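You operate a simulated robot arm through the tools that you are given. There is no shell and no other tool. Be economical: measure what you need, move in short steps, check, and stop when the job is done.

You are at the controls of a simulated robot arm. One attempt, no reset.

Task
Fetch the white piece and set it on the red tape.
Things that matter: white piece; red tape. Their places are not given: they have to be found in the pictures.

Only the result counts: the job must be done as asked and must still hold three seconds after the hand-in. Knocking over, shifting, dropping, spilling or breaking anything else fails it.

Robot
A 7-joint arm with a two-finger parallel gripper, fixed in place. Base frame: the origin is at the foot of the arm, x ahead of it, y to its left, z up; the work surface is at about z = 0. Readings come in cm, degrees, newtons and seconds.
With the tool pointing down near the work surface it reaches from about 24 to 62 cm from the base axis. Its first joint turns from -66.0 to 66.0 degrees. Payload 2.6 kg.
The TCP is the grasp point between the finger pads, 3 cm short of the fingertips. In the tool frame z runs along the fingers and y along their closing line. Largest opening 9.4 cm; finger width 2.8, thickness 1; the body of the gripper, 5 by 9.6 cm, starts 5.5 cm behind the TCP.
Orientation is that of the tool frame in the base frame, as [roll, pitch, yaw] about the fixed x, y, z axes, in that order (R = Rz(yaw) Ry(pitch) Rx(roll)). With the fingers straight down and closing along the base's y, the tool's x points along the base's -x, its y along +y and its z along -z.

Tools
- The arm moves only by the tool move_arm. Its argument "rows" is one flat list of numbers, 7 for each row, row after row: the opening in per cent of the stroke, from 0 (shut) to 100 (fully open), then the shift along the tool's x, y, z in m, then the turn, a rotation vector about the tool's x, y, z in degrees. In form: [fingers, x, y, z, rx, ry, rz, fingers, x, y, z, rx, ry, rz, ...]. A call has 1 to 8 rows; each row shifts and turns the commanded pose from where the row before left it, along the tool's axes as they then stand. Each row takes 0.2 s and may step no farther than 5 cm and 8.6 degrees from the row before; otherwise, or with a gripper value out of range, the whole call is refused. Where a pose cannot be reached the arm comes as near as it can. A force on the tool above 40 N (or 10 N above the force at the start of the call, whichever is more), or a blocked arm, ends the call early, and 0.2 s more pass. Each finger travels about 7.2 cm/s and halts on what it meets, pressing with about 21 N; the grip force reading is that of the motor and also rises with nothing between the fingers. The clock runs only during rows and for 0.2 s after the last one: add rows that do not move to give the fingers time. It gives the time, the measured TCP pose, the force on the tool (base axes), the opening and the grip force at its end, in the units of the frame above (readings bear some noise), and new pictures: "show" is both (left out), scene, wrist or none.
- Cameras (640 x 400 px; columns grow to the right, rows downward): "scene" is fixed at [1.82, 41.32, 57.08]; the picture's right is [-0.84, -0.55, 0.00], its down [-0.30, 0.46, -0.83] and it looks along [0.46, -0.70, -0.55] (base axes); focal length 337 px, centre (320, 200). "wrist" rides on the gripper at [-3.7, 0, -5.8] in the tool frame; the picture's right is [0.00, -1.00, 0.00], its down [0.97, 0.00, -0.24] and it looks along [0.24, 0.00, 0.97] (tool axes); focal length 218 px, centre (320, 200).
- measure_at(camera, pixels): for up to 12 pixels [column, row] of the newest picture of that camera ("zoom" is the newest enlarged one), the place [x, y, z] in the base frame of the surface seen there, good to about 0.3 cm, but the place of the scene camera against the robot may be out by one fixed shift of up to 2.5 cm in any direction. No time passes.
- close_up(camera, box): a new picture of the part [left, top, right, bottom] of that camera's present view, enlarged. No time passes.
- hand_in(): hands the job in; it is judged then, once.

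Go step by step. Measure first, check grasps and placings, and put right what went wrong. The budget is 60 turns and 120 pictures, counting those below and the enlarged ones. Unless the task says otherwise, let go and move clear before handing in, and close with one line.

The tools are called after "Call:" as name(argument=value, ...) on one line, values as JSON. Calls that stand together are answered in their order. move_arm: Moves the arm, as the interface text tells. Its arguments: {"type":"object","properties":{"rows":{"type":"array"},"show":{"type":"string","enum":["both","scene","wrist","none"]}},"required":["rows"]} The other tools are called the same way: measure_at (camera, pixels) gives the place of the surface under pixels of a picture; close_up (camera, box) takes an enlarged picture of a part of a camera's view; hand_in () hands the job in.

At the start:

```text
time_s: 0.0
ee_pos: [34.77, -2.06, 26.5]
orientation: [179.9, 0.1, -180.0]
force: [-0.1, 0.1, 0.3]
grip_width: 9.42
grasp_force: 0.1
```

scene: 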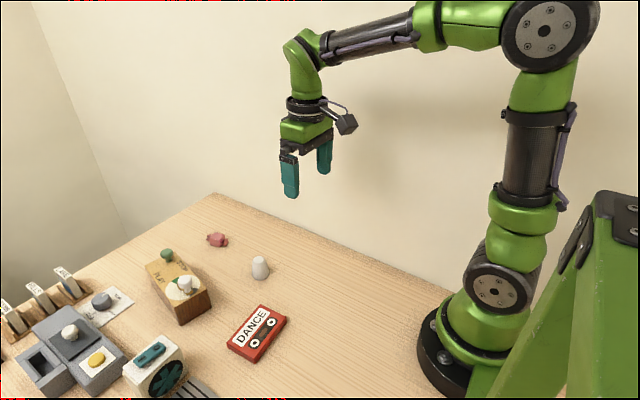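
wrist: 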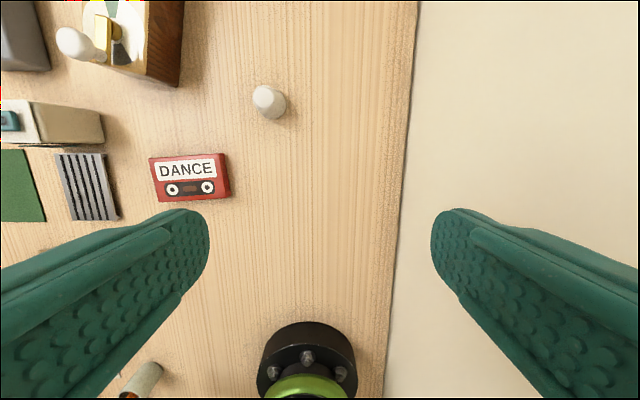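

The scene shows a red cassette at (258,333), a whitish free-standing piece at (260,268), and other white knobs at (185,285) and (70,332). I'll look closer before choosing.

Call:
close_up(camera="scene", box=[130, 220, 310, 370])

Call:
close_up(camera="scene", box=[0, 250, 220, 400])

Call:
measure_at(camera="wrist", pixels=[[265, 97], [280, 103], [190, 160], [152, 160], [225, 155], [230, 197], [156, 201], [75, 40], [250, 150], [190, 188]])

Call:
measure_at(camera="scene", pixels=[[260, 259], [260, 270], [260, 279], [185, 283], [258, 333], [70, 331], [261, 307], [285, 318], [228, 345], [253, 360]])

```text
2.67 times, centred on (220, 295) of scene
```

zoom: 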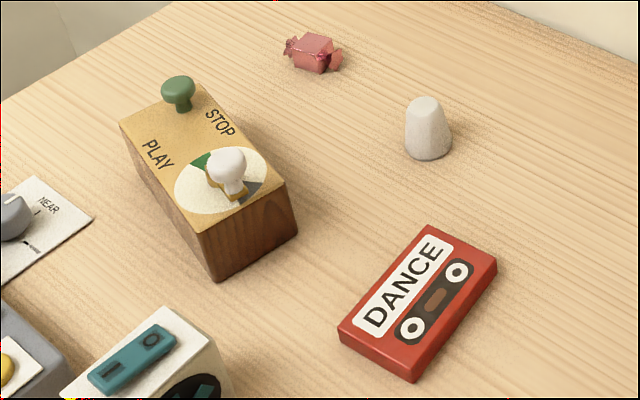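

```text
2.67 times, centred on (110, 325) of scene
```

zoom: 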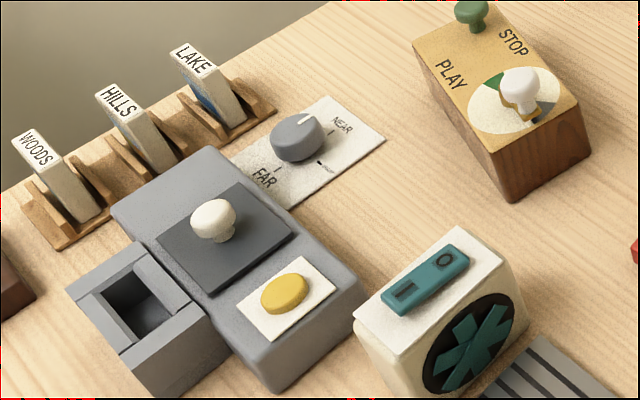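

```text
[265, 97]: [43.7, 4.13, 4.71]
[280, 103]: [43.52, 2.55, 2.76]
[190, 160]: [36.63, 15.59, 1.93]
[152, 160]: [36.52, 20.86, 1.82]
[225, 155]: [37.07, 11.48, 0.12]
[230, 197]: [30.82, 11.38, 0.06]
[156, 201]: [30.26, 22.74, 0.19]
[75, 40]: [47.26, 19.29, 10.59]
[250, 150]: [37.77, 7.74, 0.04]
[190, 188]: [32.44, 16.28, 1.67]
```

```text
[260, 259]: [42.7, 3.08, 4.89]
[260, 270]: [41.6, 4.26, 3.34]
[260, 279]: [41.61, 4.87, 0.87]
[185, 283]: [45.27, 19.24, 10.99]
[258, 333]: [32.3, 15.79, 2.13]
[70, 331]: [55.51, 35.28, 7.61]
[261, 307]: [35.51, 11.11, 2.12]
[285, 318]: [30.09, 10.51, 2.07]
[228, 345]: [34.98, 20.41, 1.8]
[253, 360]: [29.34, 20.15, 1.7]
```

The white piece is the free-standing tapered peg (scene 260,268), about 5 cm tall near (43.5, 3.8). The cassette centre is near (34, 16). I'll move above the peg for a better wrist view.

Call:
move_arm(rows=[100, -0.03, 0.02, 0, 0, 0, 0, 100, -0.03, 0.02, 0.03, 0, 0, 0, 100, -0.027, 0.02, 0.04, 0, 0, 0, 100, 0, 0, 0.03, 0, 0, 0, 100, 0, 0, 0, 0, 0, 0])

```text
refused: row 3 steps farther than a row can; nothing moved
```

The call was refused because row 3 was over 5 cm; I'll use smaller steps.

Call:
move_arm(rows=[100, -0.03, 0.02, 0, 0, 0, 0, 100, -0.03, 0.02, 0.03, 0, 0, 0, 100, -0.027, 0.02, 0.03, 0, 0, 0, 100, 0, 0, 0.04, 0, 0, 0, 100, 0, 0, 0, 0, 0, 0])

```text
time_s: 1.2
ee_pos: [43.48, 4.25, 16.4]
orientation: [-180.0, 0.1, -180.0]
force: [0.6, 0.4, -0.9]
grip_width: 9.38
grasp_force: 0.0
```

scene: 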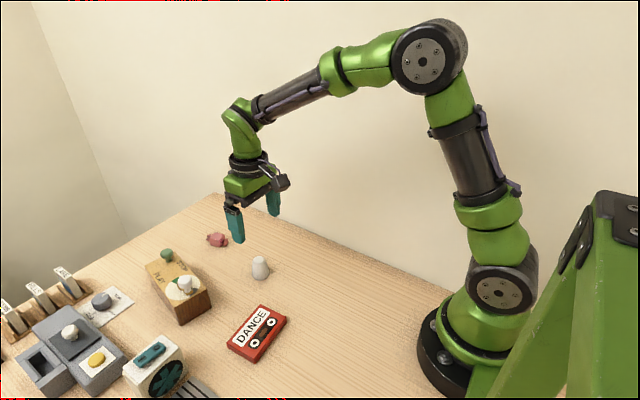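
wrist: 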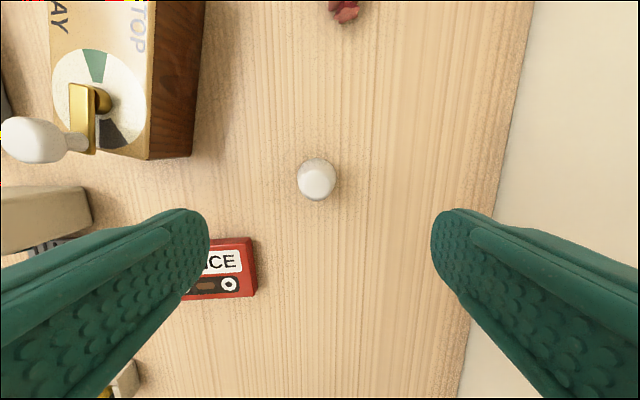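

The peg is now at wrist (317,178). I'll measure it, its surroundings and the cassette's visible side.

Call:
measure_at(camera="wrist", pixels=[[317, 180], [317, 190], [299, 182], [335, 182], [317, 163], [190, 155], [205, 30], [195, 100], [250, 240], [253, 295], [230, 284], [211, 262]])

Call:
close_up(camera="wrist", box=[260, 140, 370, 210])

```text
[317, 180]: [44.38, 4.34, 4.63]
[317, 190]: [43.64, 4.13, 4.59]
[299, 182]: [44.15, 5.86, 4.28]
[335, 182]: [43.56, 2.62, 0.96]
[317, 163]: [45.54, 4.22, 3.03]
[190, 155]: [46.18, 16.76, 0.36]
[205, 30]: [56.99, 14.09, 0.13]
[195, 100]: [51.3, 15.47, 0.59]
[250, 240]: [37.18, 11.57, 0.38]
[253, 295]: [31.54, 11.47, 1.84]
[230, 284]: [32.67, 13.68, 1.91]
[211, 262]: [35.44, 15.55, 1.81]
```

```text
5.71 times, centred on (315, 175) of wrist
```

zoom: 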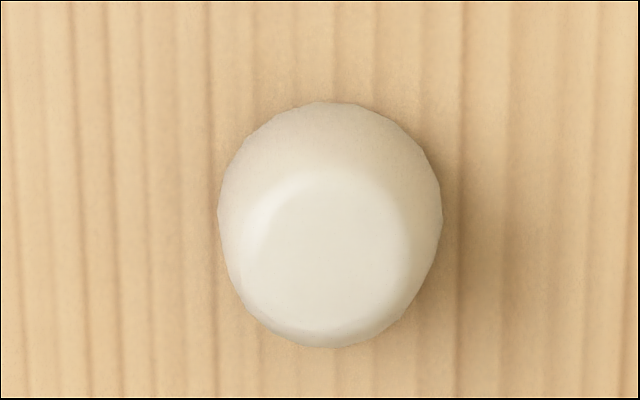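

The peg centre is about (44.1, 4.25), with a base about 4 cm wide and a height of about 4.7 cm. I'll centre on it and descend to TCP z≈3.5 with the fingers open, in clear space.

Call:
move_arm(rows=[100, -0.0063, 0.003, 0.03, 0, 0, 0, 100, 0, 0, 0.04, 0, 0, 0, 100, 0, 0, 0.03, 0, 0, 0, 100, 0, 0, 0.02, 0, 0, 0, 100, 0, 0, 0.01, 0, 0, 0, 100, 0, 0, 0, 0, 0, 0])

```text
time_s: 2.6
ee_pos: [44.13, 4.45, 3.45]
orientation: [-180.0, 0.0, 180.0]
force: [0.2, 0.1, 0.2]
grip_width: 9.4
grasp_force: 0.2
```

scene: 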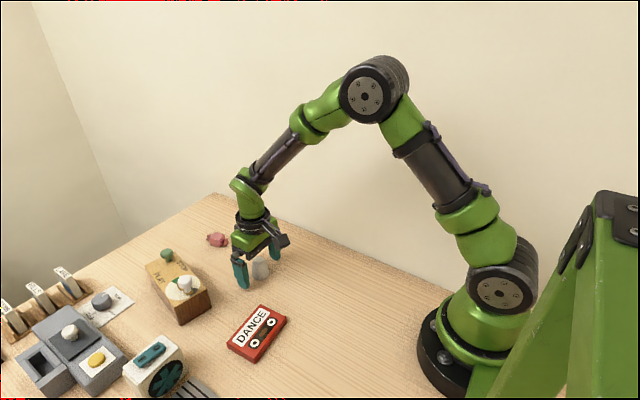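
wrist: 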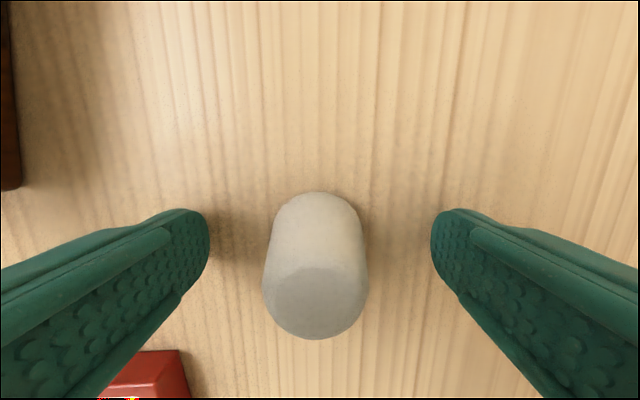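

The peg sits between the fingers, centred near column 316. I'll close on it and check.

Call:
move_arm(rows=[30, 0, 0, 0, 0, 0, 0, 0, 0, 0, 0, 0, 0, 0, 0, 0, 0, 0, 0, 0, 0, 0, 0, 0, 0, 0, 0, 0, 0, 0, 0, 0, 0, 0, 0], show="wrist")

```text
time_s: 3.8
ee_pos: [44.14, 4.34, 3.47]
orientation: [180.0, 0.0, -180.0]
force: [-0.2, -0.2, -0.2]
grip_width: 3.53
grasp_force: 20.7
```

wrist: 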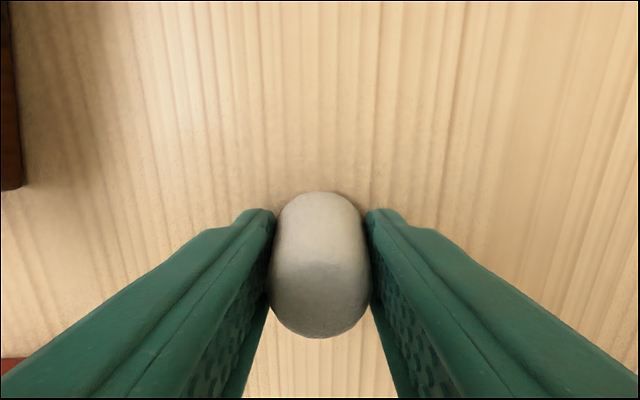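

The fingers hold the peg at 3.5 cm width with 20.7 N. I'll lift slowly and check that it comes along.

Call:
move_arm(rows=[0, 0, 0, -0.01, 0, 0, 0, 0, 0, 0, -0.02, 0, 0, 0, 0, 0, 0, -0.03, 0, 0, 0, 0, 0, 0, -0.03, 0, 0, 0, 0, 0, 0, 0, 0, 0, 0])

```text
time_s: 5.0
ee_pos: [44.12, 4.35, 12.5]
orientation: [-179.9, 0.0, -180.0]
force: [0.3, 0.1, 0.3]
grip_width: 3.58
grasp_force: 21.2
```

scene: 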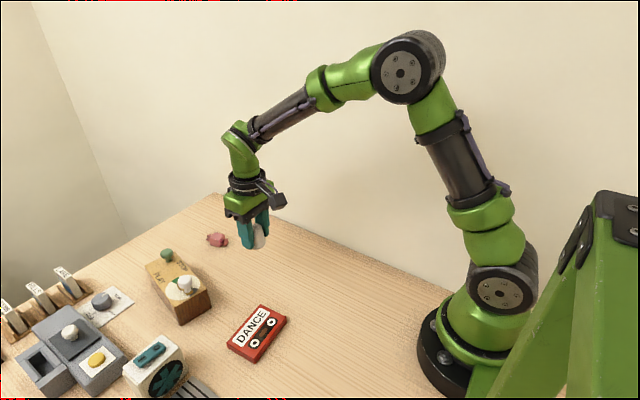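
wrist: 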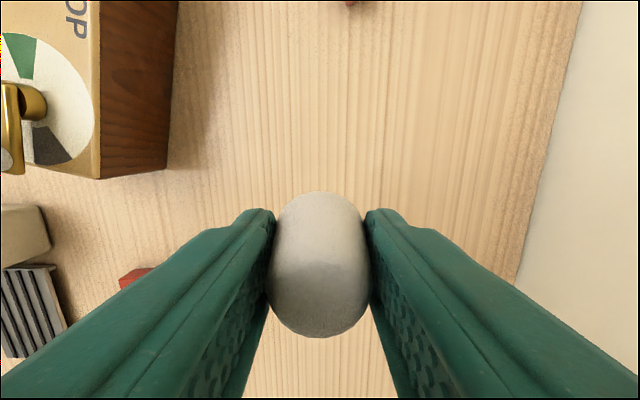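

The peg is held (3.58 cm, 21 N). I'll carry it at this height to above the cassette at (34, 16) and check the alignment.

Call:
move_arm(rows=[0, 0.0253, 0.0291, 0, 0, 0, 0, 0, 0.0253, 0.0291, 0, 0, 0, 0, 0, 0.0253, 0.0291, 0, 0, 0, 0, 0, 0.0253, 0.0291, 0, 0, 0, 0, 0, 0, 0, 0, 0, 0, 0])

```text
time_s: 6.2
ee_pos: [33.9, 15.81, 12.66]
orientation: [179.9, 0.0, -179.9]
force: [0.3, 0.1, -1.2]
grip_width: 3.57
grasp_force: 21.2
```

scene: 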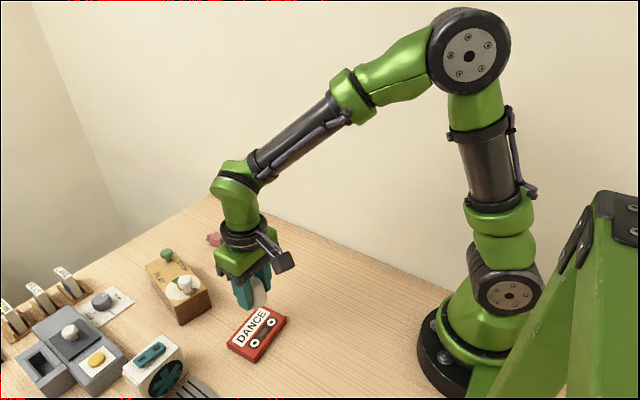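
wrist: 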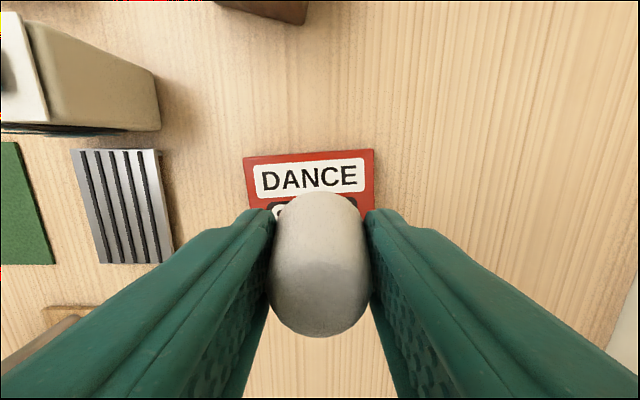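

The cassette's far edge spans columns 245–376 below the peg. I'll measure its corners and the nearby items.

Call:
measure_at(camera="wrist", pixels=[[247, 160], [372, 152], [310, 157], [374, 200], [250, 205], [158, 125], [150, 80], [170, 200], [60, 310], [265, 10], [310, 178], [370, 180]])

Call:
close_up(camera="scene", box=[190, 240, 320, 380])

```text
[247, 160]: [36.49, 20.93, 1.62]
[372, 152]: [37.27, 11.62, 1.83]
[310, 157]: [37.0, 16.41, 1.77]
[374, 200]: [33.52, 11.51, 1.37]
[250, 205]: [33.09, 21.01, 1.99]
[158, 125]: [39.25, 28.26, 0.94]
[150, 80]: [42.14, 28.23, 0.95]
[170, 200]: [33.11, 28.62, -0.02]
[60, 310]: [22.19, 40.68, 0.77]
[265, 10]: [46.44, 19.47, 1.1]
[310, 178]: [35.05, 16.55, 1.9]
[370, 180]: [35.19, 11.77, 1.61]
```

```text
2.86 times, centred on (255, 310) of scene
```

zoom: 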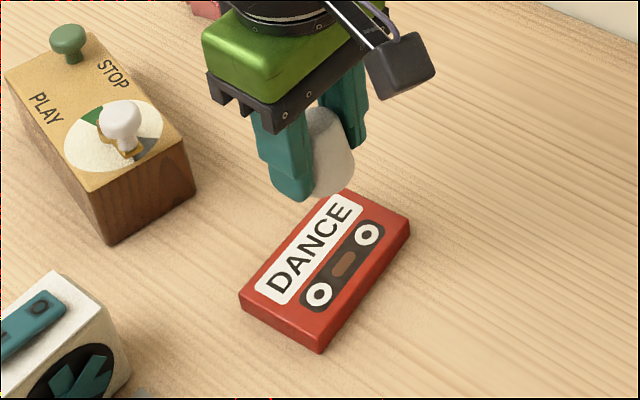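

The cassette spans roughly x 31–37, y 11.6–21, top z≈1.85, so its centre is about (34, 16.25). I'll shift +0.35 cm in y and descend to just above it.

Call:
move_arm(rows=[0, 0, 0.0035, 0.02, 0, 0, 0, 0, 0, 0, 0.02, 0, 0, 0, 0, 0, 0, 0.018, 0, 0, 0, 0, 0, 0, 0.01, 0, 0, 0, 0, 0, 0, 0, 0, 0, 0])

```text
time_s: 7.4
ee_pos: [33.99, 16.15, 5.8]
orientation: [180.0, 0.0, -179.9]
force: [0.3, -0.7, -0.4]
grip_width: 3.52
grasp_force: 20.6
```

scene: 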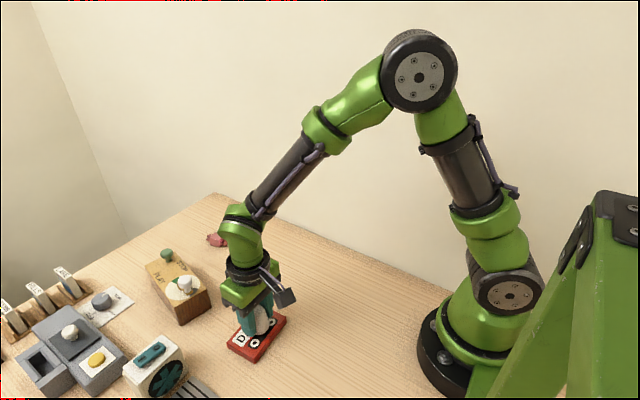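
wrist: 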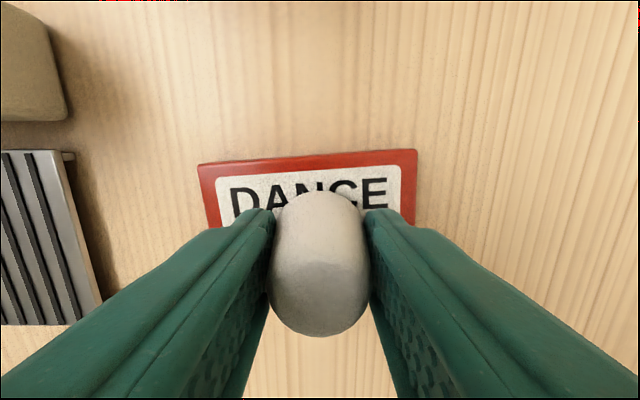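

The peg hangs just above the middle of the cassette with no contact force yet. I'll lower it in small steps, watching the force.

Call:
move_arm(rows=[0, 0, 0, 0.001, 0, 0, 0, 0, 0, 0, 0.001, 0, 0, 0, 0, 0, 0, 0, 0, 0, 0], show="none")

Call:
move_arm(rows=[0, 0, 0, 0.001, 0, 0, 0, 0, 0, 0, 0, 0, 0, 0], show="scene")

Call:
close_up(camera="scene", box=[210, 270, 310, 370])

```text
time_s: 8.2
ee_pos: [33.98, 16.09, 5.62]
orientation: [-180.0, -0.1, -180.0]
force: [0.1, 0.6, -0.1]
grip_width: 3.55
grasp_force: 20.9
```

```text
time_s: 8.8
ee_pos: [34.09, 16.15, 5.38]
orientation: [-180.0, 0.1, 179.9]
force: [0.1, -1.4, -0.3]
grip_width: 3.53
grasp_force: 21.2
```

scene: 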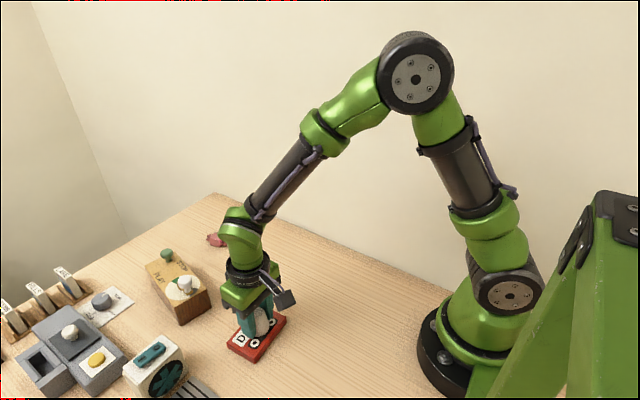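

```text
4.00 times, centred on (260, 320) of scene
```

zoom: 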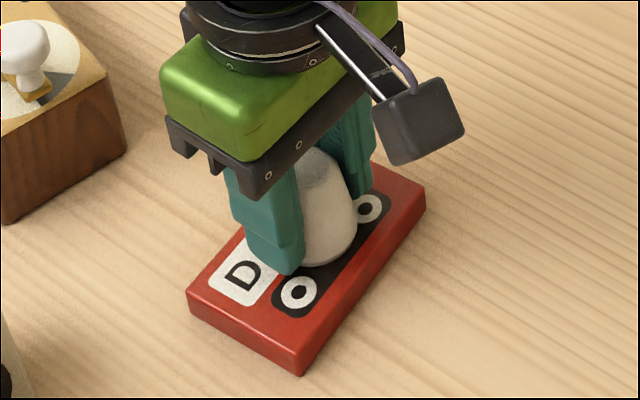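

No contact force shows yet at about z 5.4, so I'll keep lowering in 1 mm steps.

Call:
move_arm(rows=[0, 0, 0, 0.001, 0, 0, 0, 0, 0, 0, 0, 0, 0, 0], show="none")

Call:
move_arm(rows=[0, 0, 0, 0.001, 0, 0, 0, 0, 0, 0, 0, 0, 0, 0], show="none")

```text
time_s: 9.4
ee_pos: [34.03, 16.15, 5.27]
orientation: [-180.0, 0.1, 180.0]
force: [-1.6, -0.6, 2.4]
grip_width: 3.53
grasp_force: 21.6
```

```text
time_s: 10.0
ee_pos: [33.94, 16.16, 5.31]
orientation: [180.0, 0.1, -180.0]
force: [-3.6, -3.8, 16.1]
grip_width: 3.55
grasp_force: 21.4
```

An upward force of 16 N shows the peg is resting on the cassette. I'll ease off slightly and open part-way.

Call:
move_arm(rows=[0, 0, 0, -0.001, 0, 0, 0, 42, 0, 0, 0, 0, 0, 0, 50, 0, 0, 0, 0, 0, 0, 65, 0, 0, 0, 0, 0, 0, 65, 0, 0, 0, 0, 0, 0])

```text
time_s: 11.2
ee_pos: [33.85, 16.23, 5.27]
orientation: [-180.0, 0.0, -179.9]
force: [0.4, 0.4, -0.3]
grip_width: 6.1
grasp_force: 0.0
```

scene: 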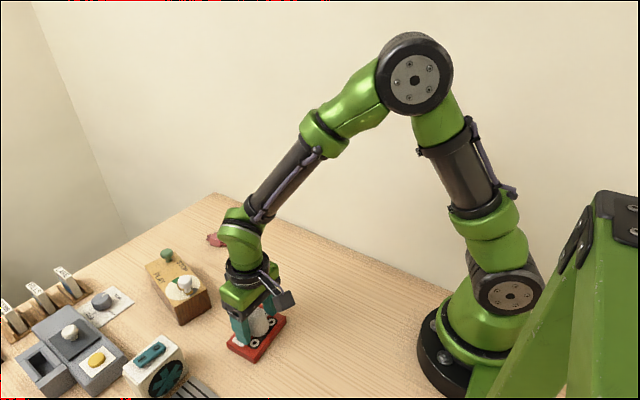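
wrist: 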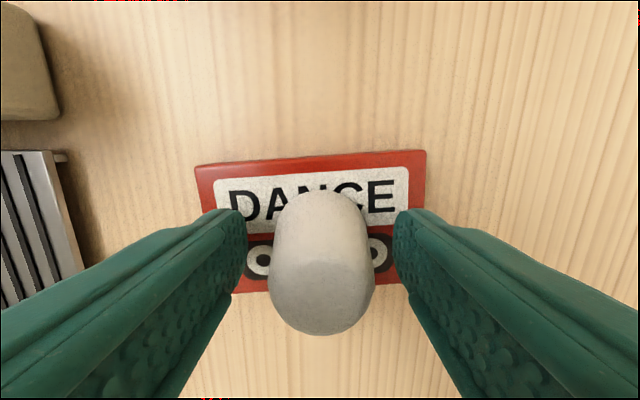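

The fingers are clear of the peg, which stands upright. I'll rise straight up.

Call:
move_arm(rows=[65, 0, 0, -0.01, 0, 0, 0, 65, 0, 0, -0.03, 0, 0, 0, 65, 0, 0, -0.04, 0, 0, 0, 65, 0, 0, -0.04, 0, 0, 0, 65, 0, 0, 0, 0, 0, 0])

Call:
close_up(camera="scene", box=[200, 260, 320, 370])

```text
time_s: 12.4
ee_pos: [34.15, 16.35, 17.29]
orientation: [179.9, 0.0, -179.9]
force: [0.1, 0.1, 0.6]
grip_width: 6.08
grasp_force: 0.1
```

scene: 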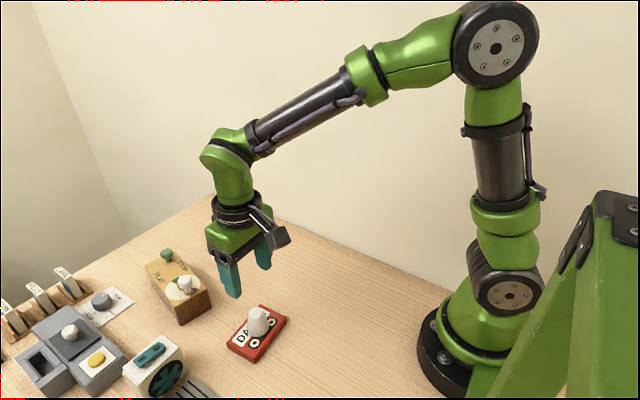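
wrist: 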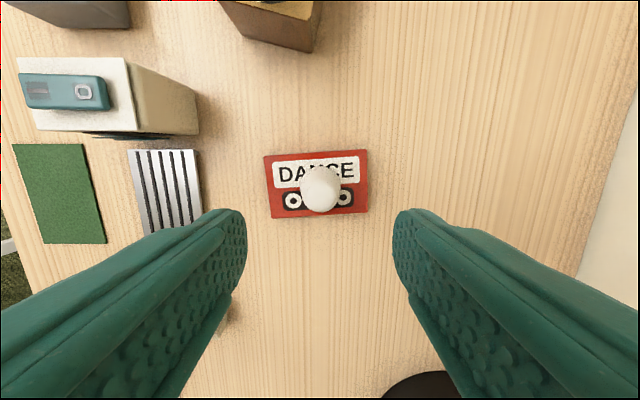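

```text
3.64 times, centred on (260, 315) of scene
```

zoom: 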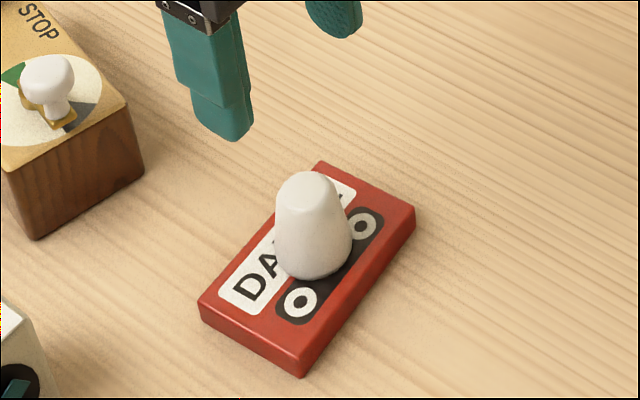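

The peg stands upright in the middle of the cassette (wrist 320,188), the gripper is clear, and nothing else has moved, so I'm handing in.

Call:
hand_in()

```text
The job is handed in.
```

The white piece is standing upright on the red cassette tape, the gripper is clear of it, and the job is handed in.
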